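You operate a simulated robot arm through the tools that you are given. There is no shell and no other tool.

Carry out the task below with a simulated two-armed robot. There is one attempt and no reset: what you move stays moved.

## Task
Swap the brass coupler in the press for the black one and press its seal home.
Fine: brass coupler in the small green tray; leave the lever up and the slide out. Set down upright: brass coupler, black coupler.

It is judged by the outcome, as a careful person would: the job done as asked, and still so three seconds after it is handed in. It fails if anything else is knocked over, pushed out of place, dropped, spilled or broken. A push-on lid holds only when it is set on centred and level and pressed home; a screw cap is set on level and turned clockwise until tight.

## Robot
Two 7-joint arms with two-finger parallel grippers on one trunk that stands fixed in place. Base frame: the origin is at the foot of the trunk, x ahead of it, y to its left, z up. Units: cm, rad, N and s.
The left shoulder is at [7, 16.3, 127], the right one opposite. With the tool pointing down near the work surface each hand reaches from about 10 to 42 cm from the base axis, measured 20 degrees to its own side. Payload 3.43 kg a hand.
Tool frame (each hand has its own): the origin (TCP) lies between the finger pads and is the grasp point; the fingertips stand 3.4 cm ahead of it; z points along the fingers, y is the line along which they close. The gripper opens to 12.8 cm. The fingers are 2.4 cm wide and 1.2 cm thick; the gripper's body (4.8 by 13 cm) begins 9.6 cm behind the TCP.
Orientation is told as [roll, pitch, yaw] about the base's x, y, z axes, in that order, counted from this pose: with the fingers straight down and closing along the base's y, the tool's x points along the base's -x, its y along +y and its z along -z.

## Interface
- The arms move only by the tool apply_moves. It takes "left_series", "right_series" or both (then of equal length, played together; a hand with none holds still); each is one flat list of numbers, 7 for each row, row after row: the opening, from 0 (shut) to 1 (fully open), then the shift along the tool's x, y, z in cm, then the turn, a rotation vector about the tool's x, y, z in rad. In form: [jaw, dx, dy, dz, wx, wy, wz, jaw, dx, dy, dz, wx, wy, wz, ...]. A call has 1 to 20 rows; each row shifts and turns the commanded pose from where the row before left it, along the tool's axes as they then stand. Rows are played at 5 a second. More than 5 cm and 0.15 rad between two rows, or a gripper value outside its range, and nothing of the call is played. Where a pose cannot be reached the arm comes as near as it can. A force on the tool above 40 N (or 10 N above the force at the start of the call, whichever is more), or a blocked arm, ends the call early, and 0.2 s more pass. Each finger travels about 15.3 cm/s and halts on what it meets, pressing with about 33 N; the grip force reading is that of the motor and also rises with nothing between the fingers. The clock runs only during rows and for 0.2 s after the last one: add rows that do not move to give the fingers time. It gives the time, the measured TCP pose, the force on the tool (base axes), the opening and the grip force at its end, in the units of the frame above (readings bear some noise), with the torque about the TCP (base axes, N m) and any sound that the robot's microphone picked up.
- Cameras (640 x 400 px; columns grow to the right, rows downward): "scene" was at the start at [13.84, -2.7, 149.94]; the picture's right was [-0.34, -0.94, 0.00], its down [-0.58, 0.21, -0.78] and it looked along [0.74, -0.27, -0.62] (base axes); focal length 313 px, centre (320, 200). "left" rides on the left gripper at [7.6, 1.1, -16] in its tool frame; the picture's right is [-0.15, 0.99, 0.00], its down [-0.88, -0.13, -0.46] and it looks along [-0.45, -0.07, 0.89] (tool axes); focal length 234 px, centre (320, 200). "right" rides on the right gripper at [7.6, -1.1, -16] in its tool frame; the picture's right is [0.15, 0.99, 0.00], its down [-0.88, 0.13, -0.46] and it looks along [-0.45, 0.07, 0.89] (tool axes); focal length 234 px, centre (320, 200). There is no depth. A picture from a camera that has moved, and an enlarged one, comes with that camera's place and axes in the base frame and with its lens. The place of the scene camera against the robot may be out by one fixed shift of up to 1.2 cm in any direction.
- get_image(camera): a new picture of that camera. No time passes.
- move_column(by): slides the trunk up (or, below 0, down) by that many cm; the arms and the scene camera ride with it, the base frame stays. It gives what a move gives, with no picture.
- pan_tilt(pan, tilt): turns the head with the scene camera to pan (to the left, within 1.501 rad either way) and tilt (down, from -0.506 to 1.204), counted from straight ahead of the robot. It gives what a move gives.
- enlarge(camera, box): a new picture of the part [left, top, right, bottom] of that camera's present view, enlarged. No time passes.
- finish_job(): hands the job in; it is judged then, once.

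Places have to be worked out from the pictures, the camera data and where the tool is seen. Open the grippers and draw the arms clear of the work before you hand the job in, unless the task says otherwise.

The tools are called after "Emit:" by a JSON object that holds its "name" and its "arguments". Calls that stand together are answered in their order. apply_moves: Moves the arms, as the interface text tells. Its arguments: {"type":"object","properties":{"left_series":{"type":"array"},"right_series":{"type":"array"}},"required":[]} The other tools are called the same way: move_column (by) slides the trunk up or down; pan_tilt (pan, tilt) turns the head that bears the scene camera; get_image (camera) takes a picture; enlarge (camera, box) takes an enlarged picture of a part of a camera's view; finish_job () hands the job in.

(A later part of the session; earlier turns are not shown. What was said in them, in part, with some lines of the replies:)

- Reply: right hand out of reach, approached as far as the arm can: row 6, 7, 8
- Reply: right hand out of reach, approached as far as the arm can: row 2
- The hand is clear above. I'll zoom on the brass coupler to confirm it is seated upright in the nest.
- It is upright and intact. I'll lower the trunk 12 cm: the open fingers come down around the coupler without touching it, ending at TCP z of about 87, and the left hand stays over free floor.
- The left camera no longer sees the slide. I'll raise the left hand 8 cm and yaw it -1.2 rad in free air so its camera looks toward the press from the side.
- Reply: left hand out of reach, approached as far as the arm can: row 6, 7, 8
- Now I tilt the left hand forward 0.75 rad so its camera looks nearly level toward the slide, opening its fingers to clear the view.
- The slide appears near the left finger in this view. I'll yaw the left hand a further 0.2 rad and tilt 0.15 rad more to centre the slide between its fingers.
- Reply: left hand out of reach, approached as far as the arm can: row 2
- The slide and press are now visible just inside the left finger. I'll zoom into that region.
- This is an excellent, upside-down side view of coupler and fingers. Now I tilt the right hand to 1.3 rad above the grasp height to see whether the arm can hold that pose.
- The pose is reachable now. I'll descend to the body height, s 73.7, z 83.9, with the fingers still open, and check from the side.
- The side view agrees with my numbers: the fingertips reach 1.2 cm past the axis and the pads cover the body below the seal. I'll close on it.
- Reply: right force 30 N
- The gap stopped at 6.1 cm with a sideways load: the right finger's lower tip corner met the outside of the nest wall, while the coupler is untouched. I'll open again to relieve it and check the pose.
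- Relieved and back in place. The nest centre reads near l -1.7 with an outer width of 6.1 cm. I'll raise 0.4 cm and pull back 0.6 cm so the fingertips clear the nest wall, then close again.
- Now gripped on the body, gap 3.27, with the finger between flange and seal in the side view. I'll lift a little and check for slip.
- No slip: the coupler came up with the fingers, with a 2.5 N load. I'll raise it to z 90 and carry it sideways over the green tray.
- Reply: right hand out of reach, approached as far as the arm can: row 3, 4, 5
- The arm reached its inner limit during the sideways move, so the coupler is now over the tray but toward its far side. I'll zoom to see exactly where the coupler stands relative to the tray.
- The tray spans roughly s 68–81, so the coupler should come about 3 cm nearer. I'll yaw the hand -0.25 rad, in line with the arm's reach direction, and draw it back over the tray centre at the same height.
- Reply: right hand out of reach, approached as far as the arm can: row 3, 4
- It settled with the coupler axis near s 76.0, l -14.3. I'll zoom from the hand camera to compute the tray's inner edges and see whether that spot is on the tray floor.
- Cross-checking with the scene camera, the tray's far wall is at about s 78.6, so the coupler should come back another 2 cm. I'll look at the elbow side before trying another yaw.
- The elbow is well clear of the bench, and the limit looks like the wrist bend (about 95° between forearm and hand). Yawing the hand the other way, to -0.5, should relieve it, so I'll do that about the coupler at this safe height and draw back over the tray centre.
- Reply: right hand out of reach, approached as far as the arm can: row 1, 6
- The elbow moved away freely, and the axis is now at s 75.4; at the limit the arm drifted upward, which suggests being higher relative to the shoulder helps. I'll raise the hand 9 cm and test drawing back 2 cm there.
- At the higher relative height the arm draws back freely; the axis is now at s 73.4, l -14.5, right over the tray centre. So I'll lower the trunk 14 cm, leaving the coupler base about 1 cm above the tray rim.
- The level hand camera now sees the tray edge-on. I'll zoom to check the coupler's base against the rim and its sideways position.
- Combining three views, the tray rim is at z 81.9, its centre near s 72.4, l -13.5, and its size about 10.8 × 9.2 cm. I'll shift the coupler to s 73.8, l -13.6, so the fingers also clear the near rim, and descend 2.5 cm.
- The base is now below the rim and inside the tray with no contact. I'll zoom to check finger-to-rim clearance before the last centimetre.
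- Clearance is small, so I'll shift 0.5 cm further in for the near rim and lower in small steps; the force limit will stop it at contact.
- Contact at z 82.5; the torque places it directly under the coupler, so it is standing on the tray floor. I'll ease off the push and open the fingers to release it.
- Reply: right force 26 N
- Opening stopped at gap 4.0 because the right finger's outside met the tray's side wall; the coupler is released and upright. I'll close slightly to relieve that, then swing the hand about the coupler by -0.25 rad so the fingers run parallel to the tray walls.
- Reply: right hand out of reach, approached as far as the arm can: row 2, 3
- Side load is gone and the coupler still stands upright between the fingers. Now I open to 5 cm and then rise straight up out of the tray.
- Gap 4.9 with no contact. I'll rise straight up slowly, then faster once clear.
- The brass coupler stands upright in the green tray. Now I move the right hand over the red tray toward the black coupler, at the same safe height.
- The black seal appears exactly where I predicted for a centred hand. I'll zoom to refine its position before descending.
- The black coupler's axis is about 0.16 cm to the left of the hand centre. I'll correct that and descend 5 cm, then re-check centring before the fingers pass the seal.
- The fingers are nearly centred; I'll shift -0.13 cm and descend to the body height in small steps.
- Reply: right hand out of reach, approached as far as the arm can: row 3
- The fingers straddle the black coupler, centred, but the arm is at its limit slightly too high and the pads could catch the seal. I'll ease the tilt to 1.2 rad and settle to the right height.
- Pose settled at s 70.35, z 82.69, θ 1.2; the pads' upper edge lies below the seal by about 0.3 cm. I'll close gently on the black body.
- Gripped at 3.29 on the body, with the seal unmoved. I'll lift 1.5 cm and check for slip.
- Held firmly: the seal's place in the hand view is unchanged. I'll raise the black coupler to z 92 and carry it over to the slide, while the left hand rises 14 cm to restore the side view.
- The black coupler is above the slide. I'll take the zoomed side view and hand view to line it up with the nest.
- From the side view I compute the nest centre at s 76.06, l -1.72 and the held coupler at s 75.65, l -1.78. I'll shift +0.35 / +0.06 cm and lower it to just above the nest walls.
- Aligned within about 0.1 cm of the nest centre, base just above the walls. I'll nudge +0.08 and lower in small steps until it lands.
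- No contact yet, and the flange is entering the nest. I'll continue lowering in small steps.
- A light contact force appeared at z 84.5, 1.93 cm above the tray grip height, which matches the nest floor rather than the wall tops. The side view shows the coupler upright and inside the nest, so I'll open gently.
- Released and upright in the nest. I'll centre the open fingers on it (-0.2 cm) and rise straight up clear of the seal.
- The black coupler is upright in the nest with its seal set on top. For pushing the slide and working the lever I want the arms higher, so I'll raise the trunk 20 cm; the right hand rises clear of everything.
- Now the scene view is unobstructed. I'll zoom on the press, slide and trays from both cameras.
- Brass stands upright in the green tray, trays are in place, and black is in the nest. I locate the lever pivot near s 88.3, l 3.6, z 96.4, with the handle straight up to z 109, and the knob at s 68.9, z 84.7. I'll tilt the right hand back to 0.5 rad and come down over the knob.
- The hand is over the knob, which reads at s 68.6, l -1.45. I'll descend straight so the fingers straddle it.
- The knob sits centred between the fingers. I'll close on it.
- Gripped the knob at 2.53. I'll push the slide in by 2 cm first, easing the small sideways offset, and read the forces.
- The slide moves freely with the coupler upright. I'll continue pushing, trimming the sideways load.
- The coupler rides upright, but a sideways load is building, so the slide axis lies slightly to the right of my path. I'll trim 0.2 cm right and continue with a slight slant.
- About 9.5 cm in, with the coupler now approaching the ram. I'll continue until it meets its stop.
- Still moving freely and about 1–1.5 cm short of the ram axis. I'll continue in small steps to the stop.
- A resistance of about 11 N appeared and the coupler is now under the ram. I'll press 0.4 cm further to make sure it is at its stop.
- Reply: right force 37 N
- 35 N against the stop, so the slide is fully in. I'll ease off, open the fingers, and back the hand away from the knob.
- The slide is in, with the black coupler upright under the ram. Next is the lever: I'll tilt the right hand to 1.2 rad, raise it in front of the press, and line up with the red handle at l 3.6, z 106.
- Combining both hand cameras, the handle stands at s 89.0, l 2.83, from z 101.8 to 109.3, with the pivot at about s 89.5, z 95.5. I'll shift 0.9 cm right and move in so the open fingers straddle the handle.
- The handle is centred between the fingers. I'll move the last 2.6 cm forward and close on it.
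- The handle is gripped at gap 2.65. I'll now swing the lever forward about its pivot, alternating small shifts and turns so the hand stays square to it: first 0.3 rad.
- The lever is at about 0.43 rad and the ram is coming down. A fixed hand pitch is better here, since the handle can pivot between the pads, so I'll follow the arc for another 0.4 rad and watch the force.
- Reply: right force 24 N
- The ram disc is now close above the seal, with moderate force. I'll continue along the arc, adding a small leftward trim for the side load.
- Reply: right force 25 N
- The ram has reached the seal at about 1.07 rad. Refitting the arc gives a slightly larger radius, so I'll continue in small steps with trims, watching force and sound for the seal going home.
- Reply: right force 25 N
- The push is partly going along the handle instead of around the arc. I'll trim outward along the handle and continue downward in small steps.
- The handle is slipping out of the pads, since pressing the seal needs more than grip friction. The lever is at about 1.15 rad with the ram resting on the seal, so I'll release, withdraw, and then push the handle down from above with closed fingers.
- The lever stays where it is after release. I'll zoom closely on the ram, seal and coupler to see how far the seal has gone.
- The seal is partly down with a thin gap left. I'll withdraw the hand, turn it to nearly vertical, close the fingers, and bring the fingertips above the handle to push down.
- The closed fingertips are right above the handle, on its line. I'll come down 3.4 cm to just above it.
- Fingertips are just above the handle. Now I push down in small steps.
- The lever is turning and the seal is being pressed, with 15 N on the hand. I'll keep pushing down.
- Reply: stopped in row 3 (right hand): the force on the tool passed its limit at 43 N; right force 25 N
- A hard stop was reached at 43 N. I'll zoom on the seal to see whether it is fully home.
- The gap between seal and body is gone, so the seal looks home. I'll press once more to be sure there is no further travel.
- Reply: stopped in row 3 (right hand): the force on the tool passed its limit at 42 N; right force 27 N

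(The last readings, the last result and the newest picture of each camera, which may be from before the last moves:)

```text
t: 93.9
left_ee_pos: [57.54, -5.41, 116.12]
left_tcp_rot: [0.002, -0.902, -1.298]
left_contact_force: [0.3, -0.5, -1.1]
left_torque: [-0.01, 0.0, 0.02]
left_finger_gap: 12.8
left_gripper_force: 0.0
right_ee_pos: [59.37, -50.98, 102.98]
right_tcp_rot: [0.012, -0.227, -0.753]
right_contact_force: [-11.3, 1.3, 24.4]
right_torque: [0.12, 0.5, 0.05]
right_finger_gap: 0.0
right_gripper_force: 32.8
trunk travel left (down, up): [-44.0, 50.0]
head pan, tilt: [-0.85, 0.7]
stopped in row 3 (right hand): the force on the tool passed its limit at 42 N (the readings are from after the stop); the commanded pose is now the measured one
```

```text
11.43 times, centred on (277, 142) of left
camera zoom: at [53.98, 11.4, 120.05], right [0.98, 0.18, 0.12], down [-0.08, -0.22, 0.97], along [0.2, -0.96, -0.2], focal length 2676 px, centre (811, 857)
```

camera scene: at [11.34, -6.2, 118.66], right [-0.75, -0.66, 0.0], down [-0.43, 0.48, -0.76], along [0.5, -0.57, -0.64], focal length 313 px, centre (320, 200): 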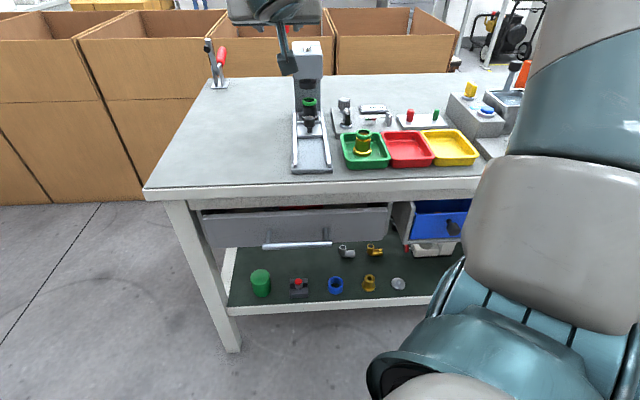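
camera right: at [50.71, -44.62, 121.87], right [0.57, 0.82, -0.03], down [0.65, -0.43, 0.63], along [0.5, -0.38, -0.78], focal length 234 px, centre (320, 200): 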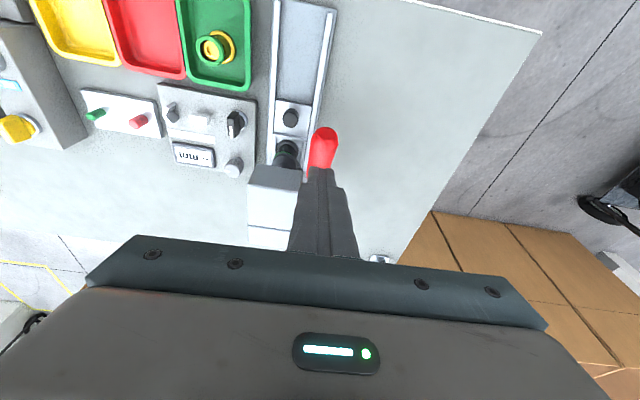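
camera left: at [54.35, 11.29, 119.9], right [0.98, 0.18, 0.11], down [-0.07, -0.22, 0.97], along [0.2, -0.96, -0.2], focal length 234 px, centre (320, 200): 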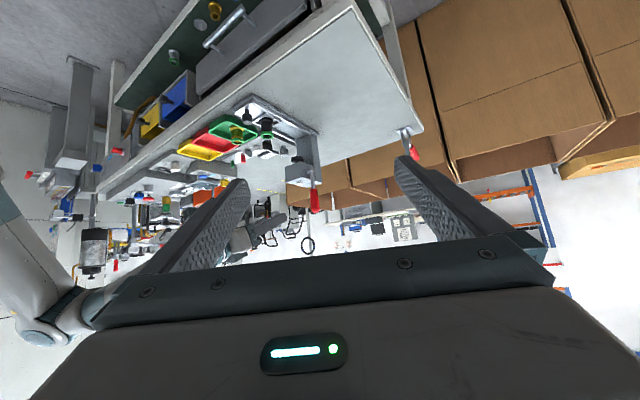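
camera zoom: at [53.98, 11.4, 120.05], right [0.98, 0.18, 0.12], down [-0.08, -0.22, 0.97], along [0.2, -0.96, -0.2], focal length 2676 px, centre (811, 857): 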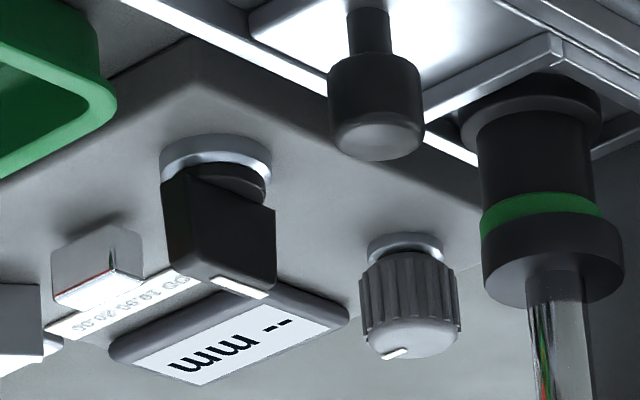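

No further travel at 42 N, so the seal is home. Now I'll lift the hand off the handle, tilt it to 0.9 rad and open the fingers, ready to grip the handle and raise the lever.

Emit:
{"name": "apply_moves", "arguments": {"right_series": [0, -0.45, 0, -1.949, 0, 0, 0, 0, -0.45, 0, -1.949, 0, 0, 0, 0.15, 0, 0, 0, 0, -0.135, 0, 0.3, 0, 0, 0, 0, -0.135, 0, 0.42, 0, 0, 0, 0, -0.135, 0, 0.42, 0, 0, 0, 0, -0.135, 0, 0.42, 0, 0, 0, 0, -0.135, 0, 0.42, 0, 0, 0, 0, 0, 0]}}

Emit:
{"name": "get_image", "arguments": {"camera": "right"}}

Emit:
{"name": "enlarge", "arguments": {"camera": "left", "box": [230, 110, 330, 220]}}

```text
t: 95.7
left_ee_pos: [57.78, -5.53, 115.99]
left_tcp_rot: [-0.004, -0.9, -1.296]
left_contact_force: [0.0, -0.5, 0.5]
left_torque: [0.01, 0.03, 0.01]
left_finger_gap: 12.79
left_gripper_force: 0.0
right_ee_pos: [59.68, -51.18, 106.35]
right_tcp_rot: [0.014, -0.895, -0.762]
right_contact_force: [0.9, -0.5, -0.1]
right_torque: [0.02, -0.02, 0.01]
right_finger_gap: 5.37
right_gripper_force: 0.0
trunk travel left (down, up): [-44.0, 50.0]
head pan, tilt: [-0.85, 0.7]
```

```text
taken
camera right: at [46.23, -40.34, 110.38], right [0.61, 0.79, -0.11], down [0.23, -0.04, 0.97], along [0.76, -0.62, -0.2], focal length 234 px, centre (320, 200)
```

right: 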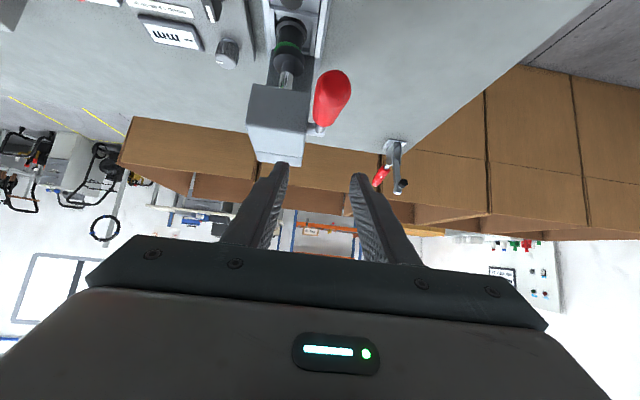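

```text
3.64 times, centred on (280, 165) of left
camera zoom: at [54.36, 11.26, 119.9], right [0.98, 0.18, 0.11], down [-0.07, -0.22, 0.97], along [0.2, -0.96, -0.2], focal length 852 px, centre (466, 327)
```

zoom: 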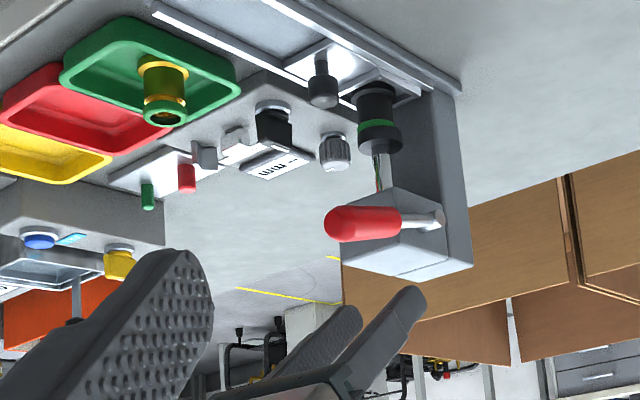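

The lever stays down after release. I'll bring the open fingers down around the handle and close on it.

Emit:
{"name": "apply_moves", "arguments": {"right_series": [0.42, 1.57, -0.03, 1.179, 0, 0, 0, 0.42, 1.57, -0.03, 1.179, 0, 0, 0, 0.42, 1.57, -0.03, 1.179, 0, 0, 0, 0.42, 1.57, -0.03, 1.179, 0, 0, 0, 0.25, 0, 0, 0, 0, 0, 0, 0.1, 0, 0, 0, 0, 0, 0, 0.08, 0, 0, 0, 0, 0, 0]}}

Emit:
{"name": "enlarge", "arguments": {"camera": "left", "box": [230, 110, 330, 220]}}

Emit:
{"name": "enlarge", "arguments": {"camera": "right", "box": [220, 40, 400, 240]}}

```text
t: 97.3
left_ee_pos: [57.95, -5.5, 115.92]
left_tcp_rot: [-0.004, -0.9, -1.295]
left_contact_force: [0.0, 0.9, 0.3]
left_torque: [-0.04, -0.02, -0.01]
left_finger_gap: 12.81
left_gripper_force: 0.1
right_ee_pos: [59.4, -51.0, 98.44]
right_tcp_rot: [0.014, -0.894, -0.761]
right_contact_force: [3.8, 1.5, -0.7]
right_torque: [-0.31, 0.37, -2.1]
right_finger_gap: 2.79
right_gripper_force: 45.4
trunk travel left (down, up): [-44.0, 50.0]
head pan, tilt: [-0.85, 0.7]
```

```text
3.64 times, centred on (280, 165) of left
camera zoom: at [54.41, 11.31, 119.87], right [0.98, 0.18, 0.11], down [-0.07, -0.22, 0.97], along [0.2, -0.96, -0.2], focal length 852 px, centre (466, 327)
```

zoom: 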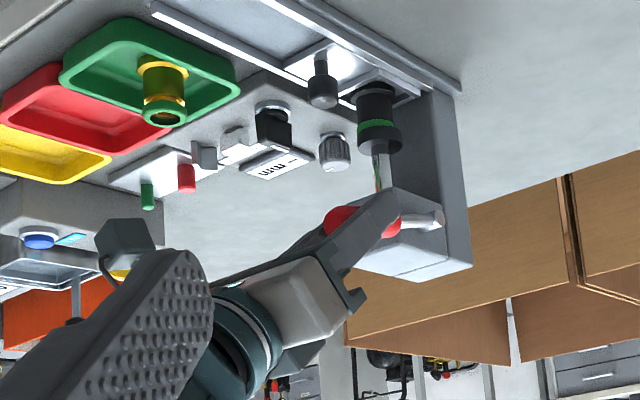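

```text
2.00 times, centred on (310, 140) of right
camera zoom: at [46.06, -40.15, 102.54], right [0.61, 0.79, -0.11], down [0.23, -0.04, 0.97], along [0.76, -0.62, -0.21], focal length 468 px, centre (340, 320)
```

zoom: 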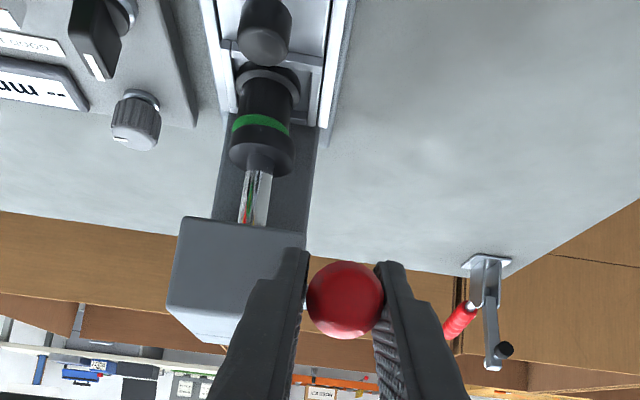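

Gripped the handle. I'll swing the lever back up along its arc, first 0.4 rad, with a slight yaw correction to match the lever plane.

Emit:
{"name": "apply_moves", "arguments": {"right_series": [0.08, -0.988, -0.01, -0.414, 0.0195, 0, 0.0156, 0.08, -1.015, -0.013, -0.309, 0, 0, 0, 0.08, -1.04, -0.017, -0.207, 0, 0, 0, 0.08, -1.056, -0.02, -0.102, 0, 0, 0]}}

Emit:
{"name": "enlarge", "arguments": {"camera": "left", "box": [230, 110, 330, 220]}}

```text
t: 98.3
left_ee_pos: [57.92, -5.64, 116.01]
left_tcp_rot: [-0.005, -0.898, -1.296]
left_contact_force: [0.1, 0.8, -0.7]
left_torque: [-0.01, -0.02, 0.0]
left_finger_gap: 12.8
left_gripper_force: 0.1
right_ee_pos: [60.86, -52.48, 102.36]
right_tcp_rot: [0.011, -0.898, -0.783]
right_contact_force: [0.4, 3.6, -6.9]
right_torque: [0.04, 0.92, -1.23]
right_finger_gap: 2.67
right_gripper_force: 45.3
trunk travel left (down, up): [-44.0, 50.0]
head pan, tilt: [-0.85, 0.7]
```

```text
3.64 times, centred on (280, 165) of left
camera zoom: at [54.45, 11.26, 119.88], right [0.98, 0.18, 0.11], down [-0.07, -0.22, 0.97], along [0.2, -0.96, -0.2], focal length 852 px, centre (466, 327)
```

zoom: 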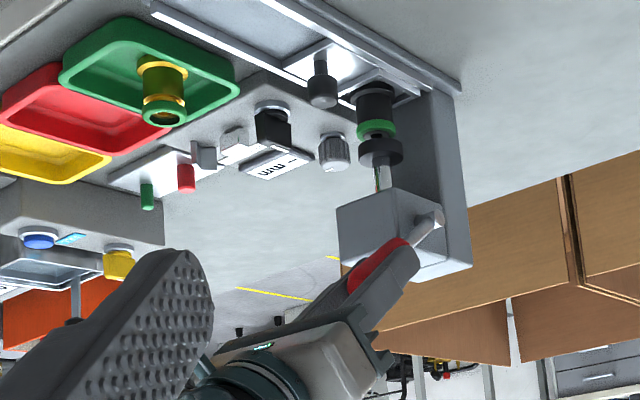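

The lever is rising and the ram has lifted off, leaving the seal on the coupler. I'll continue the swing.

Emit:
{"name": "apply_moves", "arguments": {"right_series": [0.08, -1.061, -0.023, 0.005, 0, 0, 0, 0.08, -1.055, -0.025, 0.11, 0, 0, 0, 0.08, -1.038, -0.028, 0.215, 0, 0, 0, 0.08, -1.012, -0.03, 0.318, 0, 0, 0, 0.08, -0.976, -0.03, 0.417, 0, 0, 0]}}

Emit:
{"name": "enlarge", "arguments": {"camera": "left", "box": [230, 110, 330, 240]}}

```text
t: 99.5
left_ee_pos: [58.06, -5.32, 115.97]
left_tcp_rot: [-0.005, -0.899, -1.294]
left_contact_force: [0.0, 0.5, -0.4]
left_torque: [-0.02, -0.03, -0.01]
left_finger_gap: 12.81
left_gripper_force: 0.1
right_ee_pos: [63.54, -55.11, 105.87]
right_tcp_rot: [0.011, -0.896, -0.782]
right_contact_force: [1.5, 13.7, -3.6]
right_torque: [0.47, 0.98, -0.63]
right_finger_gap: 2.66
right_gripper_force: 44.9
trunk travel left (down, up): [-44.0, 50.0]
head pan, tilt: [-0.85, 0.7]
```

```text
3.08 times, centred on (280, 175) of left
camera zoom: at [54.44, 11.49, 119.85], right [0.98, 0.18, 0.11], down [-0.07, -0.22, 0.97], along [0.2, -0.96, -0.2], focal length 720 px, centre (443, 277)
```

zoom: 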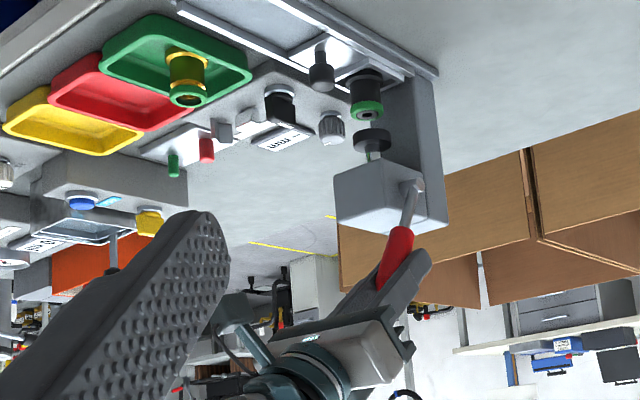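

Lever nearly up. I'll finish the swing to vertical with a slight side trim.

Emit:
{"name": "apply_moves", "arguments": {"right_series": [0.08, -0.928, 0.06, 0.512, 0, 0, 0, 0.08, -0.872, 0, 0.603, 0, 0, 0, 0.08, -0.809, -0.02, 0.687, 0, 0, 0, 0.08, -0.666, -0.02, 0.683, 0, 0, 0]}}

Emit:
{"name": "enlarge", "arguments": {"camera": "left", "box": [230, 110, 330, 240]}}

```text
t: 100.5
left_ee_pos: [57.95, -5.24, 116.05]
left_tcp_rot: [-0.003, -0.903, -1.294]
left_contact_force: [-0.2, -0.6, 0.2]
left_torque: [0.02, -0.02, -0.03]
left_finger_gap: 12.82
left_gripper_force: 0.1
right_ee_pos: [66.26, -57.89, 106.99]
right_tcp_rot: [0.014, -0.899, -0.783]
right_contact_force: [0.9, 16.3, 6.2]
right_torque: [0.62, 1.09, -0.36]
right_finger_gap: 2.65
right_gripper_force: 44.8
trunk travel left (down, up): [-44.0, 50.0]
head pan, tilt: [-0.85, 0.7]
```

```text
3.08 times, centred on (280, 175) of left
camera zoom: at [54.31, 11.59, 119.9], right [0.98, 0.18, 0.11], down [-0.07, -0.22, 0.97], along [0.2, -0.96, -0.2], focal length 720 px, centre (443, 277)
```

zoom: 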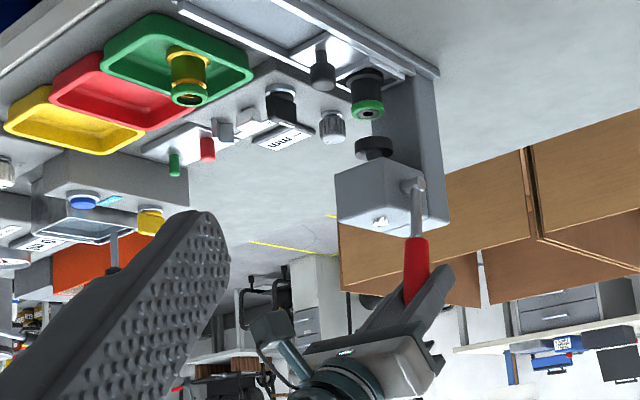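

Nearly at the original upright position. I'll push it a little further back to its up stop and compare with the first picture.

Emit:
{"name": "apply_moves", "arguments": {"right_series": [0.08, -0.313, 0.12, 0.39, 0, 0, 0, 0.08, -0.313, 0, 0.39, 0, 0, 0, 0.08, -0.313, 0, 0.39, 0, 0, 0]}}

Emit:
{"name": "enlarge", "arguments": {"camera": "left", "box": [230, 110, 330, 240]}}

```text
t: 101.3
left_ee_pos: [57.74, -5.16, 116.22]
left_tcp_rot: [-0.002, -0.901, -1.297]
left_contact_force: [-0.7, 0.0, 0.1]
left_torque: [0.02, -0.02, 0.0]
left_finger_gap: 12.77
left_gripper_force: 0.0
right_ee_pos: [67.22, -58.83, 107.19]
right_tcp_rot: [0.014, -0.901, -0.785]
right_contact_force: [-1.2, 11.4, 16.9]
right_torque: [0.72, 1.16, -0.3]
right_finger_gap: 2.68
right_gripper_force: 45.1
trunk travel left (down, up): [-44.0, 50.0]
head pan, tilt: [-0.85, 0.7]
```

```text
3.08 times, centred on (280, 175) of left
camera zoom: at [54.17, 11.6, 119.97], right [0.98, 0.18, 0.11], down [-0.07, -0.22, 0.97], along [0.2, -0.96, -0.2], focal length 720 px, centre (443, 277)
```

zoom: 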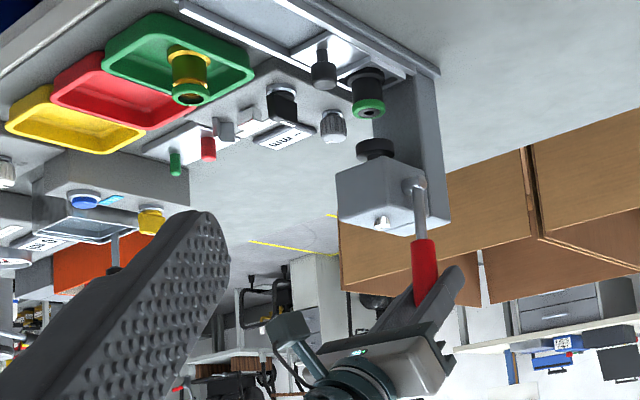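

The lever matches its original upright position and the ram is fully raised. I'll open the fingers and withdraw the hand.

Emit:
{"name": "apply_moves", "arguments": {"right_series": [0.08, 0.15, 0, -0.19, 0, 0, 0, 0.2, 0, 0, 0, 0, 0, 0, 0.35, 0, 0, 0, 0, 0, 0, 0.45, 0, 0, 0, 0, 0, 0, 0.45, 0, 0, -2, 0, 0, 0, 0.45, 0, 0, -3.5, 0, 0, 0, 0.45, 0, 0, -4, 0, 0, 0, 0.45, 0, 0, -4, 0, 0, 0, 0.45, 0, 0, 0, 0, 0, 0]}}

Emit:
{"name": "enlarge", "arguments": {"camera": "left", "box": [230, 110, 330, 240]}}

Emit:
{"name": "get_image", "arguments": {"camera": "right"}}

Emit:
{"name": "enlarge", "arguments": {"camera": "scene", "box": [260, 10, 400, 180]}}

```text
t: 103.3
left_ee_pos: [57.99, -5.49, 115.78]
left_tcp_rot: [-0.003, -0.897, -1.295]
left_contact_force: [0.8, 0.0, 0.0]
left_torque: [-0.01, 0.05, -0.01]
left_finger_gap: 12.8
left_gripper_force: 0.2
right_ee_pos: [59.73, -51.68, 115.18]
right_tcp_rot: [0.015, -0.893, -0.784]
right_contact_force: [0.8, -0.5, 0.3]
right_torque: [0.01, 0.03, 0.0]
right_finger_gap: 5.79
right_gripper_force: 0.0
trunk travel left (down, up): [-44.0, 50.0]
head pan, tilt: [-0.85, 0.7]
```

```text
3.08 times, centred on (280, 175) of left
camera zoom: at [54.44, 11.24, 119.86], right [0.98, 0.18, 0.11], down [-0.07, -0.22, 0.97], along [0.2, -0.96, -0.2], focal length 720 px, centre (443, 277)
```

zoom: 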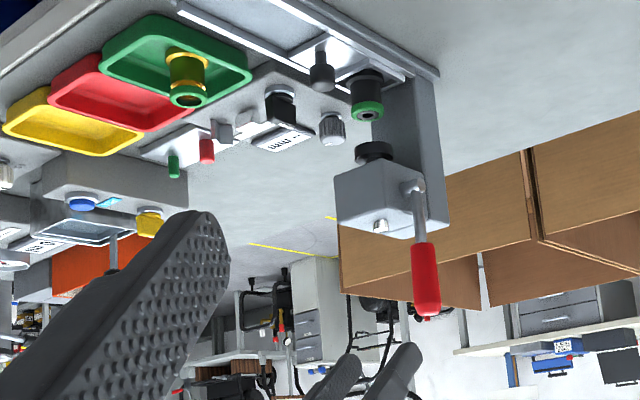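

```text
taken
camera right: at [46.63, -40.41, 119.29], right [0.63, 0.77, -0.11], down [0.23, -0.05, 0.97], along [0.75, -0.63, -0.21], focal length 234 px, centre (320, 200)
```

right: 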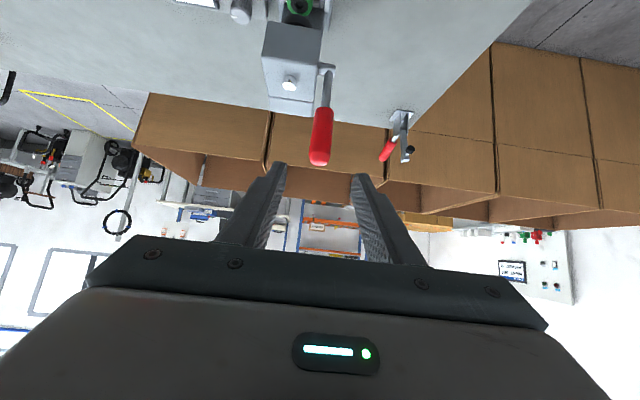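

```text
2.35 times, centred on (330, 95) of scene
camera zoom: at [11.42, -6.18, 118.65], right [-0.75, -0.66, 0.0], down [-0.43, 0.48, -0.76], along [0.5, -0.57, -0.64], focal length 736 px, centre (296, 447)
```

zoom: 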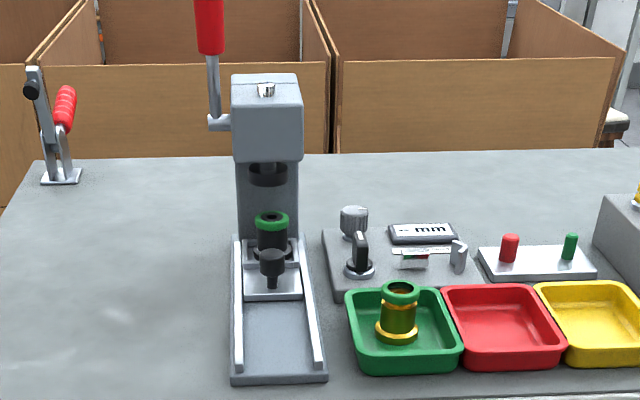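

The lever is back up as at the start. I'll zoom on the black coupler's seal to verify it.

Emit:
{"name": "enlarge", "arguments": {"camera": "left", "box": [258, 125, 292, 165]}}

Emit:
{"name": "enlarge", "arguments": {"camera": "scene", "box": [285, 75, 345, 145]}}

```text
10.00 times, centred on (275, 145) of left
camera zoom: at [54.44, 11.24, 119.86], right [0.98, 0.18, 0.11], down [-0.07, -0.22, 0.97], along [0.2, -0.96, -0.2], focal length 2342 px, centre (770, 750)
```

zoom: 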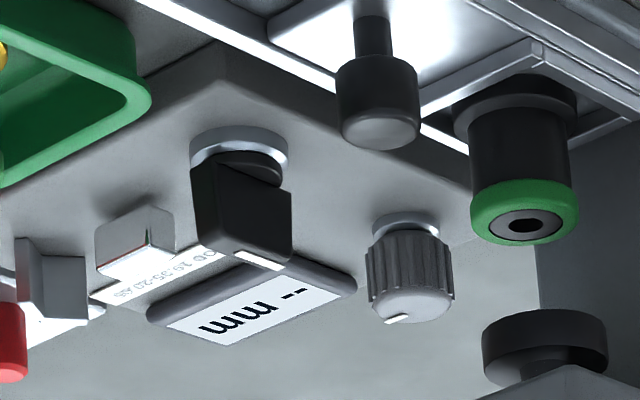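

```text
5.71 times, centred on (315, 110) of scene
camera zoom: at [11.42, -6.18, 118.65], right [-0.75, -0.66, 0.0], down [-0.43, 0.48, -0.76], along [0.5, -0.57, -0.64], focal length 1788 px, centre (349, 714)
```

zoom: 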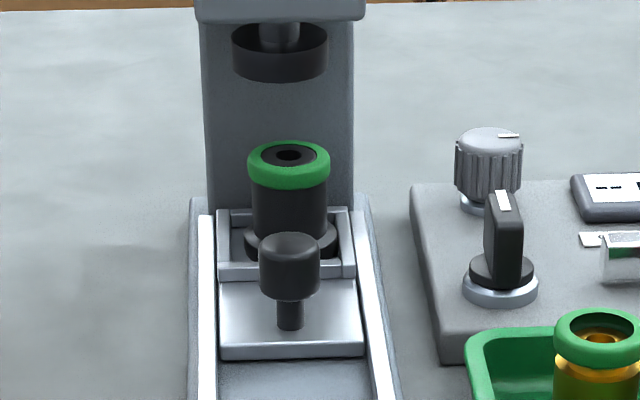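

The seal is seated flush, fully home. Now to bring the slide out: I'll tilt the hand to 0.5 rad and go back down in front of the knob.

Emit:
{"name": "apply_moves", "arguments": {"right_series": [0.42, 0, 0, 0, 0, 0.131, 0, 0.42, 0, 0, 0, 0, 0.131, 0, 0.42, 0, 0, 0, 0, 0.131, 0, 0.42, 2.043, -0.842, 2.682, 0, 0, 0, 0.42, 2.043, -0.842, 2.682, 0, 0, 0, 0.42, 2.043, -0.842, 2.682, 0, 0, 0, 0.42, 2.043, -0.842, 2.682, 0, 0, 0, 0.42, 2.043, -0.842, 2.682, 0, 0, 0, 0.42, 2.043, -0.842, 2.682, 0, 0, 0, 0.42, 0, 0, 0, 0, 0, 0]}}

Emit:
{"name": "get_image", "arguments": {"camera": "right"}}

Emit:
{"name": "enlarge", "arguments": {"camera": "left", "box": [220, 80, 340, 220]}}

```text
t: 105.5
left_ee_pos: [57.87, -5.42, 115.88]
left_tcp_rot: [-0.002, -0.9, -1.295]
left_contact_force: [-0.5, 0.5, -0.5]
left_torque: [0.01, -0.01, -0.02]
left_finger_gap: 12.8
left_gripper_force: 0.0
right_ee_pos: [54.24, -52.86, 95.11]
right_tcp_rot: [0.01, -0.5, -0.777]
right_contact_force: [0.0, -0.3, 0.5]
right_torque: [0.02, 0.02, 0.0]
right_finger_gap: 5.37
right_gripper_force: 0.0
trunk travel left (down, up): [-44.0, 50.0]
head pan, tilt: [-0.85, 0.7]
```

```text
taken
camera right: at [42.99, -43.77, 105.47], right [0.6, 0.8, -0.06], down [0.48, -0.3, 0.82], along [0.64, -0.52, -0.56], focal length 234 px, centre (320, 200)
```

right: 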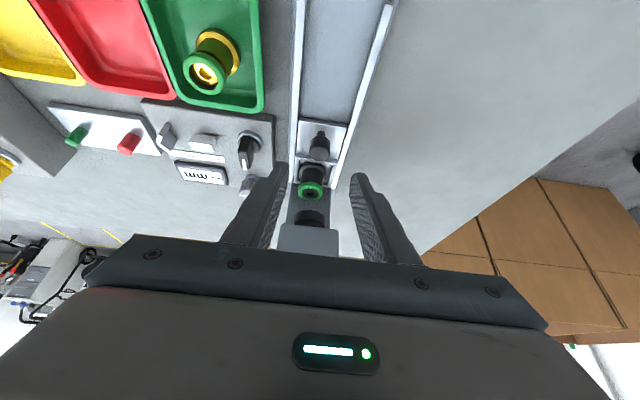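

```text
2.86 times, centred on (280, 150) of left
camera zoom: at [54.34, 11.33, 119.9], right [0.98, 0.18, 0.11], down [-0.07, -0.22, 0.97], along [0.2, -0.96, -0.2], focal length 669 px, centre (434, 343)
```

zoom: 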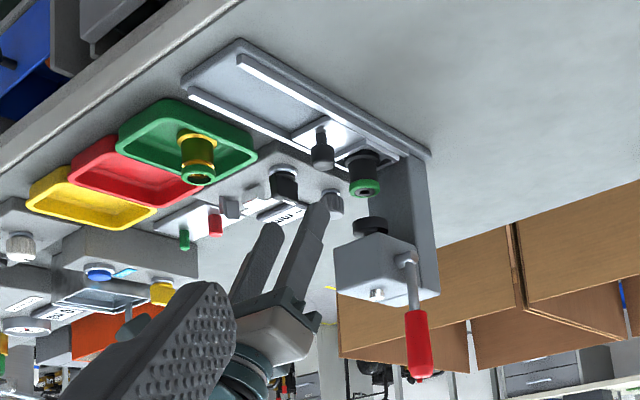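

Aligned with the approach line. I'll advance along the fingers' direction toward the knob, stopping short to check centring.

Emit:
{"name": "apply_moves", "arguments": {"right_series": [0.42, 0.03, 0, 3, 0, 0, 0, 0.42, 0.03, 0, 3, 0, 0, 0, 0.42, 0.03, 0, 2, 0, 0, 0, 0.42, 0, 0, 0, 0, 0, 0]}}

Emit:
{"name": "enlarge", "arguments": {"camera": "right", "box": [240, 60, 400, 240]}}

Emit:
{"name": "enlarge", "arguments": {"camera": "left", "box": [240, 100, 320, 190]}}

```text
t: 106.5
left_ee_pos: [57.88, -5.5, 116.01]
left_tcp_rot: [0.0, -0.9, -1.295]
left_contact_force: [-0.1, -0.3, -1.0]
left_torque: [-0.02, 0.03, 0.0]
left_finger_gap: 12.8
left_gripper_force: 0.0
right_ee_pos: [56.95, -55.51, 87.9]
right_tcp_rot: [0.009, -0.503, -0.779]
right_contact_force: [0.5, -0.2, -0.2]
right_torque: [0.04, -0.01, 0.01]
right_finger_gap: 5.42
right_gripper_force: 0.1
trunk travel left (down, up): [-44.0, 50.0]
head pan, tilt: [-0.85, 0.7]
```

```text
2.22 times, centred on (320, 150) of right
camera zoom: at [45.85, -46.37, 98.27], right [0.6, 0.8, -0.06], down [0.48, -0.3, 0.82], along [0.64, -0.52, -0.56], focal length 520 px, centre (320, 311)
```

zoom: 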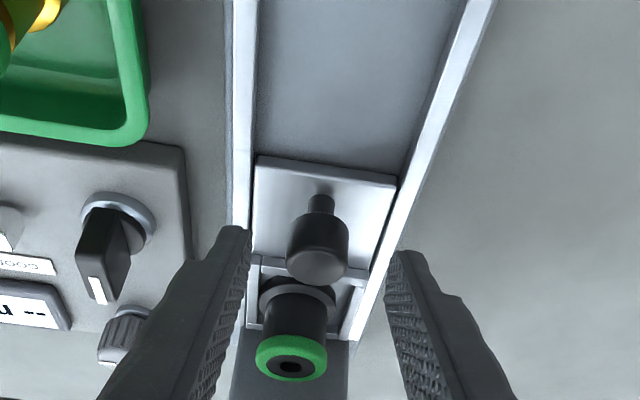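

```text
4.44 times, centred on (280, 145) of left
camera zoom: at [54.32, 11.3, 119.91], right [0.98, 0.18, 0.11], down [-0.07, -0.22, 0.97], along [0.2, -0.96, -0.2], focal length 1041 px, centre (498, 444)
```

zoom: 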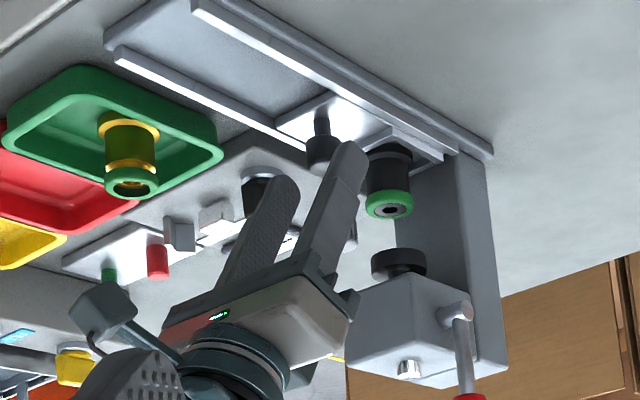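

The knob is centred between the fingers. I'll advance the last 3 cm and close on it.

Emit:
{"name": "apply_moves", "arguments": {"right_series": [0.42, 0, 0, 1.5, 0, 0, 0, 0.42, 0, 0, 1.4, 0, 0, 0, 0.3, 0, 0, 0, 0, 0, 0, 0.2, 0, 0, 0, 0, 0, 0, 0.12, 0, 0, 0, 0, 0, 0, 0.12, 0, 0, 0, 0, 0, 0]}}

Emit:
{"name": "enlarge", "arguments": {"camera": "right", "box": [240, 60, 400, 240]}}

```text
t: 107.9
left_ee_pos: [57.87, -5.4, 115.96]
left_tcp_rot: [-0.002, -0.903, -1.295]
left_contact_force: [-0.5, -0.5, 0.1]
left_torque: [-0.02, 0.02, -0.02]
left_finger_gap: 12.8
left_gripper_force: 0.0
right_ee_pos: [57.84, -56.58, 85.49]
right_tcp_rot: [0.009, -0.503, -0.78]
right_contact_force: [1.0, 1.2, -1.0]
right_torque: [-0.81, 0.69, 0.08]
right_finger_gap: 2.54
right_gripper_force: 45.3
trunk travel left (down, up): [-44.0, 50.0]
head pan, tilt: [-0.85, 0.7]
```

```text
2.22 times, centred on (320, 150) of right
camera zoom: at [46.8, -47.4, 95.77], right [0.6, 0.8, -0.06], down [0.48, -0.3, 0.82], along [0.64, -0.52, -0.56], focal length 520 px, centre (320, 311)
```

zoom: 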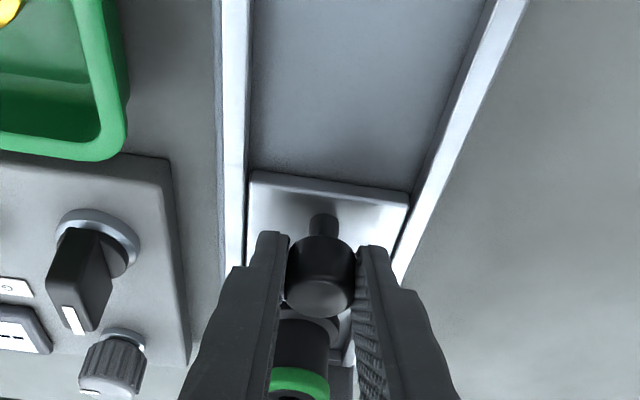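

Knob gripped. I'll pull the slide straight out, slowly, about half way first.

Emit:
{"name": "apply_moves", "arguments": {"right_series": [0.12, 0.438, 0, -0.241, 0, 0, 0, 0.12, 0.701, 0, -0.386, 0, 0, 0, 0.12, 0.701, 0, -0.386, 0, 0, 0, 0.12, 0.701, 0, -0.386, 0, 0, 0, 0.12, 0.701, 0, -0.386, 0, 0, 0, 0.12, 0.701, 0, -0.386, 0, 0, 0, 0.12, 0.701, 0, -0.386, 0, 0, 0]}}

Emit:
{"name": "enlarge", "arguments": {"camera": "left", "box": [220, 80, 340, 200]}}

```text
t: 109.5
left_ee_pos: [57.92, -5.53, 115.93]
left_tcp_rot: [-0.003, -0.897, -1.296]
left_contact_force: [0.3, -0.1, 0.6]
left_torque: [-0.03, -0.01, 0.0]
left_finger_gap: 12.77
left_gripper_force: 0.0
right_ee_pos: [54.17, -52.87, 85.5]
right_tcp_rot: [0.01, -0.502, -0.778]
right_contact_force: [-0.9, -0.6, -1.7]
right_torque: [-0.68, 0.75, -0.04]
right_finger_gap: 2.56
right_gripper_force: 44.4
trunk travel left (down, up): [-44.0, 50.0]
head pan, tilt: [-0.85, 0.7]
```

```text
3.33 times, centred on (280, 140) of left
camera zoom: at [54.37, 11.28, 119.89], right [0.98, 0.18, 0.11], down [-0.07, -0.22, 0.97], along [0.2, -0.96, -0.2], focal length 781 px, centre (453, 400)
```

zoom: 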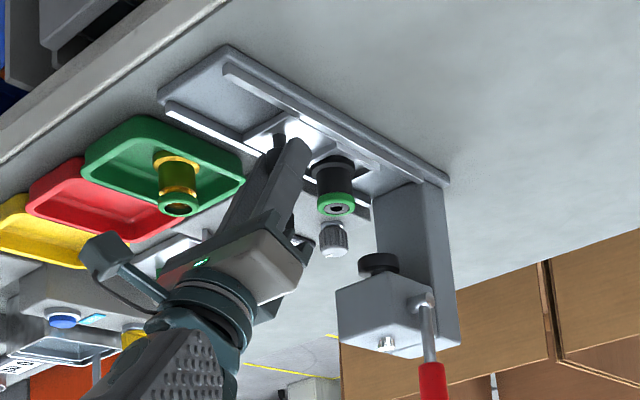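

The slide comes out freely with the coupler upright. I'll continue to its original out position.

Emit:
{"name": "apply_moves", "arguments": {"right_series": [0.12, 0.701, 0, -0.386, 0, 0, 0, 0.12, 0.701, 0, -0.386, 0, 0, 0, 0.12, 0.701, 0, -0.386, 0, 0, 0, 0.12, 0.701, 0, -0.386, 0, 0, 0, 0.12, 0.701, 0, -0.386, 0, 0, 0, 0.12, 0.701, 0, -0.386, 0, 0, 0, 0.12, 0.701, 0, -0.386, 0, 0, 0, 0.12, 0.701, 0, -0.386, 0, 0, 0, 0.12, 0.526, 0, -0.289, 0, 0, 0]}}

Emit:
{"name": "enlarge", "arguments": {"camera": "left", "box": [200, 70, 320, 190]}}

Emit:
{"name": "enlarge", "arguments": {"camera": "right", "box": [240, 60, 400, 240]}}

```text
t: 111.5
left_ee_pos: [58.08, -5.41, 115.94]
left_tcp_rot: [-0.006, -0.9, -1.293]
left_contact_force: [0.5, 0.6, -0.2]
left_torque: [0.0, 0.0, 0.01]
left_finger_gap: 12.79
left_gripper_force: 0.1
right_ee_pos: [49.12, -47.89, 85.3]
right_tcp_rot: [0.01, -0.499, -0.779]
right_contact_force: [5.6, 9.3, -13.0]
right_torque: [-0.34, 0.68, 0.14]
right_finger_gap: 2.54
right_gripper_force: 45.2
trunk travel left (down, up): [-44.0, 50.0]
head pan, tilt: [-0.85, 0.7]
```

```text
3.33 times, centred on (260, 130) of left
camera zoom: at [54.52, 11.34, 119.81], right [0.98, 0.18, 0.11], down [-0.07, -0.22, 0.97], along [0.2, -0.96, -0.2], focal length 781 px, centre (520, 433)
```

zoom: 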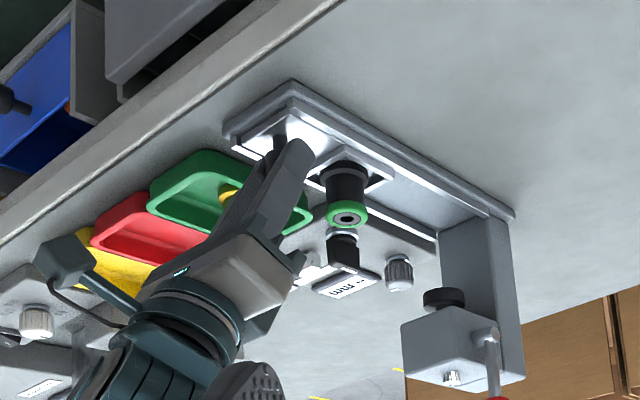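

```text
2.22 times, centred on (320, 150) of right
camera zoom: at [38.05, -38.69, 95.8], right [0.6, 0.8, -0.06], down [0.48, -0.3, 0.82], along [0.64, -0.52, -0.57], focal length 520 px, centre (320, 311)
```

zoom: 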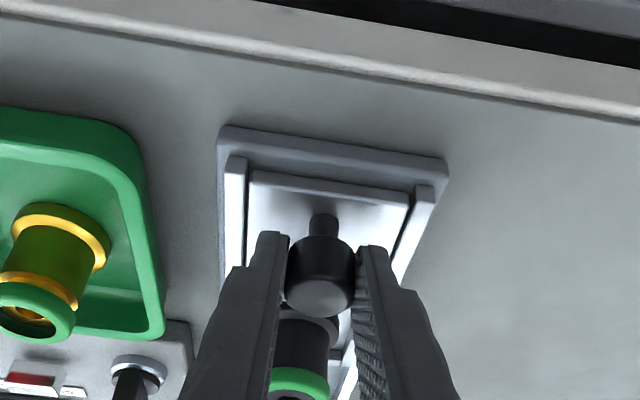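

About 0.7 cm short of the original out position. I'll pull gently to its stop.

Emit:
{"name": "apply_moves", "arguments": {"right_series": [0.12, 0.22, 0.08, -0.12, 0, 0, 0, 0.12, 0.22, 0, -0.12, 0, 0, 0, 0.12, 0.22, 0, -0.12, 0, 0, 0, 0.12, 0, 0, 0, 0, 0, 0]}}

Emit:
{"name": "enlarge", "arguments": {"camera": "right", "box": [240, 60, 400, 240]}}

Emit:
{"name": "enlarge", "arguments": {"camera": "left", "box": [200, 70, 320, 190]}}

```text
t: 112.5
left_ee_pos: [58.15, -5.66, 115.85]
left_tcp_rot: [-0.004, -0.9, -1.294]
left_contact_force: [-0.3, -0.4, -1.0]
left_torque: [0.02, -0.02, 0.01]
left_finger_gap: 12.77
left_gripper_force: 0.0
right_ee_pos: [48.85, -47.42, 85.45]
right_tcp_rot: [0.008, -0.498, -0.779]
right_contact_force: [8.1, 1.6, -13.6]
right_torque: [-0.43, 0.85, -0.05]
right_finger_gap: 2.54
right_gripper_force: 45.0
trunk travel left (down, up): [-44.0, 50.0]
head pan, tilt: [-0.85, 0.7]
```

```text
2.22 times, centred on (320, 150) of right
camera zoom: at [37.64, -38.23, 95.8], right [0.6, 0.8, -0.06], down [0.48, -0.3, 0.82], along [0.64, -0.52, -0.56], focal length 520 px, centre (320, 311)
```

zoom: 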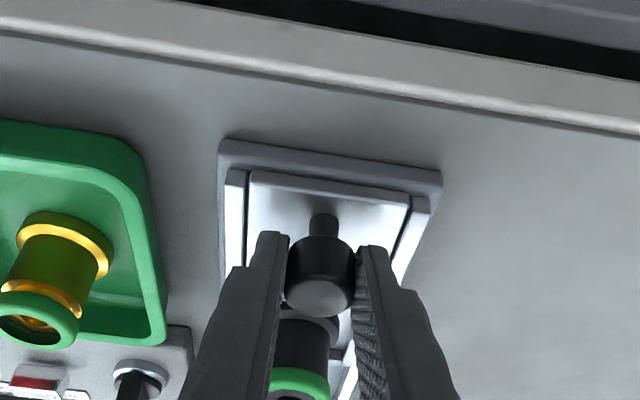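

```text
3.33 times, centred on (260, 130) of left
camera zoom: at [54.57, 11.19, 119.8], right [0.98, 0.18, 0.11], down [-0.07, -0.22, 0.97], along [0.2, -0.96, -0.2], focal length 781 px, centre (520, 433)
```

zoom: 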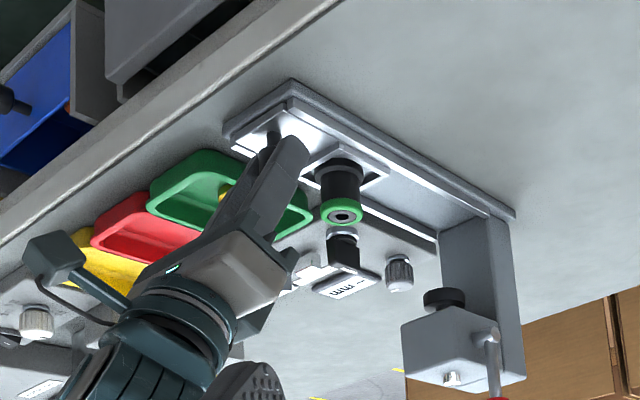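

Almost there. I'll pull another 0.4 cm to confirm the stop.

Emit:
{"name": "apply_moves", "arguments": {"right_series": [0.12, 0.175, 0, -0.096, 0, 0, 0, 0.12, 0.175, 0, -0.096, 0, 0, 0, 0.12, 0, 0, 0, 0, 0, 0]}}

```text
t: 113.3
left_ee_pos: [58.38, -5.85, 115.62]
left_tcp_rot: [-0.007, -0.897, -1.292]
left_contact_force: [1.5, -0.1, 0.9]
left_torque: [0.0, 0.06, 0.0]
left_finger_gap: 12.79
left_gripper_force: 0.0
right_ee_pos: [48.86, -47.36, 85.48]
right_tcp_rot: [0.008, -0.502, -0.78]
right_contact_force: [26.3, -21.3, -9.3]
right_torque: [-1.35, -0.06, 0.0]
right_finger_gap: 2.53
right_gripper_force: 45.1
trunk travel left (down, up): [-44.0, 50.0]
head pan, tilt: [-0.85, 0.7]
```

34 N against the out stop: the slide is fully out. I'll ease off, open the fingers and withdraw up and back.

Emit:
{"name": "apply_moves", "arguments": {"right_series": [0.12, -0.33, 0, 0.18, 0, 0, 0, 0.2, 0, 0, 0, 0, 0, 0, 0.35, 0, 0, 0, 0, 0, 0, 0.42, 0, 0, 0, 0, 0, 0, 0.42, 0, 0, -1.5, 0, 0, 0, 0.42, 0, 0, -3, 0, 0, 0, 0.42, 0, 0, -3.5, 0, 0, 0, 0.42, 0, 0, -3.5, 0, 0, 0, 0.42, 0, 0, -3.5, 0, 0, 0, 0.42, 0, 0, 0, 0, 0, 0]}}

Emit:
{"name": "get_image", "arguments": {"camera": "right"}}

Emit:
{"name": "enlarge", "arguments": {"camera": "left", "box": [200, 70, 340, 220]}}

Emit:
{"name": "get_image", "arguments": {"camera": "scene"}}

```text
t: 115.5
left_ee_pos: [57.89, -5.65, 115.92]
left_tcp_rot: [-0.003, -0.9, -1.296]
left_contact_force: [0.7, 0.3, 0.8]
left_torque: [0.01, 0.0, 0.05]
left_finger_gap: 12.8
left_gripper_force: 0.1
right_ee_pos: [43.28, -42.3, 98.67]
right_tcp_rot: [0.009, -0.5, -0.778]
right_contact_force: [-0.1, -0.1, 0.1]
right_torque: [0.02, 0.04, 0.03]
right_finger_gap: 5.38
right_gripper_force: 0.1
trunk travel left (down, up): [-44.0, 50.0]
head pan, tilt: [-0.85, 0.7]
```

```text
taken
camera right: at [32.1, -33.18, 109.07], right [0.6, 0.8, -0.06], down [0.48, -0.3, 0.82], along [0.64, -0.52, -0.56], focal length 234 px, centre (320, 200)
```

right: 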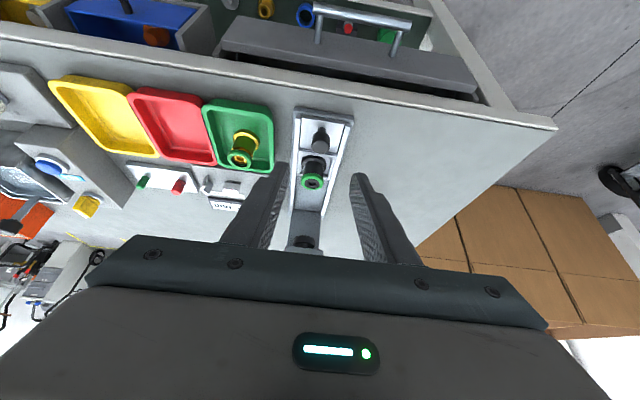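

```text
2.67 times, centred on (270, 145) of left
camera zoom: at [54.4, 11.23, 119.88], right [0.98, 0.18, 0.11], down [-0.07, -0.22, 0.97], along [0.2, -0.96, -0.2], focal length 624 px, centre (453, 347)
```

zoom: 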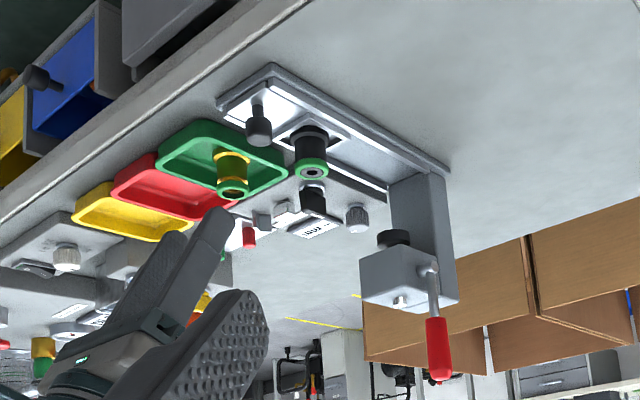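

```text
taken
camera scene: at [11.38, -6.18, 118.66], right [-0.75, -0.66, 0.0], down [-0.43, 0.48, -0.76], along [0.5, -0.57, -0.64], focal length 313 px, centre (320, 200)
```

scene: 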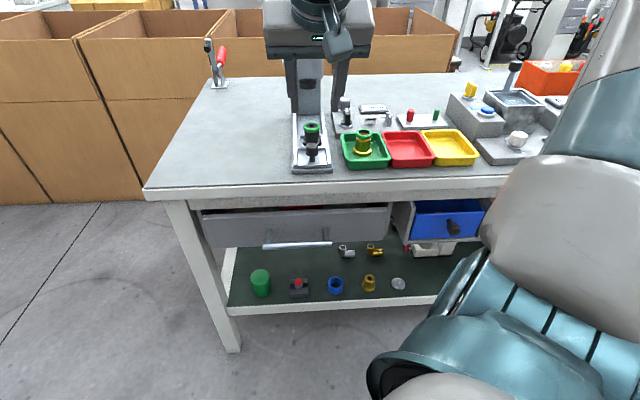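

Everything is in place: slide out, lever up, black coupler in the nest, brass in the green tray. I'll draw the right hand further back and up, with its gripper open.

Emit:
{"name": "apply_moves", "arguments": {"right_series": [0.6, 0.55, 0, -3.15, 0, 0, 0, 0.8, 0.55, 0, -3.15, 0, 0, 0, 1, 0.55, 0, -3.15, 0, 0, 0, 1, 0.55, 0, -3.15, 0, 0, 0, 1, 0, 0, 0, 0, 0, 0]}}

Emit:
{"name": "get_image", "arguments": {"camera": "scene"}}

Emit:
{"name": "enlarge", "arguments": {"camera": "scene", "box": [260, 60, 480, 180]}}

Emit:
{"name": "enlarge", "arguments": {"camera": "left", "box": [200, 70, 340, 220]}}

```text
t: 116.7
left_ee_pos: [57.99, -5.61, 115.89]
left_tcp_rot: [-0.004, -0.899, -1.295]
left_contact_force: [0.2, -1.3, -0.2]
left_torque: [-0.05, 0.02, 0.03]
left_finger_gap: 12.8
left_gripper_force: 0.0
right_ee_pos: [37.35, -36.75, 108.66]
right_tcp_rot: [0.009, -0.503, -0.779]
right_contact_force: [0.0, 0.0, -0.1]
right_torque: [-0.01, 0.0, 0.0]
right_finger_gap: 12.8
right_gripper_force: 0.0
trunk travel left (down, up): [-44.0, 50.0]
head pan, tilt: [-0.85, 0.7]
```

```text
taken
camera scene: at [11.37, -6.19, 118.66], right [-0.75, -0.66, 0.0], down [-0.43, 0.48, -0.76], along [0.5, -0.57, -0.64], focal length 313 px, centre (320, 200)
```

scene: 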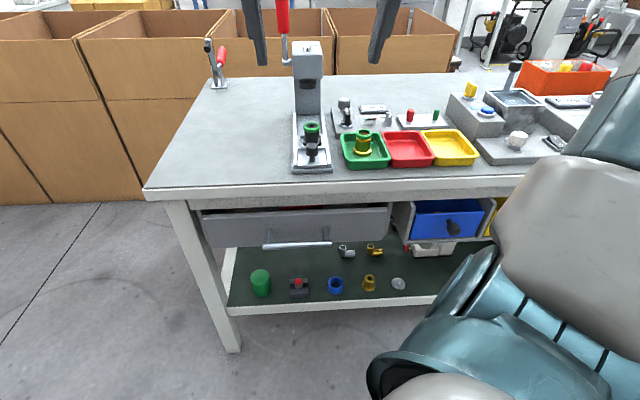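

```text
2.91 times, centred on (370, 120) of scene
camera zoom: at [11.37, -6.19, 118.66], right [-0.75, -0.66, 0.0], down [-0.43, 0.48, -0.76], along [0.5, -0.57, -0.64], focal length 910 px, centre (174, 433)
```

zoom: 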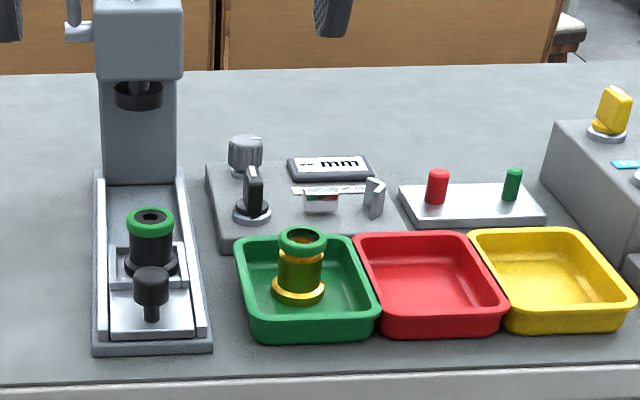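

```text
2.67 times, centred on (270, 145) of left
camera zoom: at [54.39, 11.23, 119.89], right [0.98, 0.18, 0.11], down [-0.07, -0.22, 0.97], along [0.2, -0.96, -0.2], focal length 624 px, centre (453, 347)
```

zoom: 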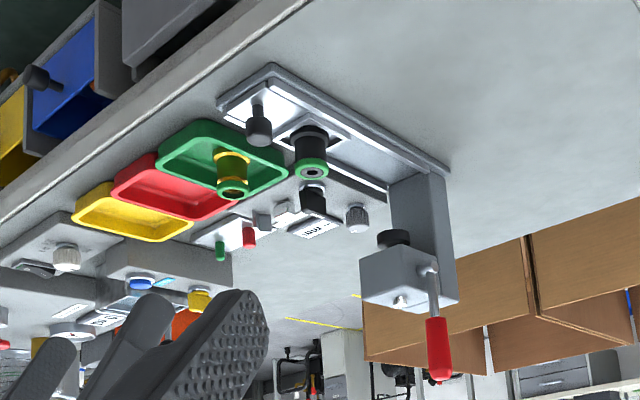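

The final pictures confirm it: the black coupler is upright in the nest with its seal flush, and the brass coupler is upright in the green tray. The lever is up, the slide is out, and both hands are open and clear. Handing in.

Emit:
{"name": "finish_job", "arguments": {}}

```text
The job is handed in.
```

I swapped the couplers, pressed the black one's seal home, and handed the job in. The final pictures show:

- **Brass coupler:** standing upright in the small green tray.
- **Black coupler:** upright in the press nest with its seal flush. I pushed the lever twice against its stop, at about 42 N, and it moved no further.
- **Press:** lever back up and slide fully out.
- **Surroundings:** nothing was knocked over, and the trays look where they were.

On the first try at lifting the brass coupler, it slid down about 4 cm in the fingers. I set it back in the nest and gripped it again lower down. While I was setting it in the green tray, a finger also pressed briefly against the tray's side wall.

Both grippers are open and the arms are clear of the bench.
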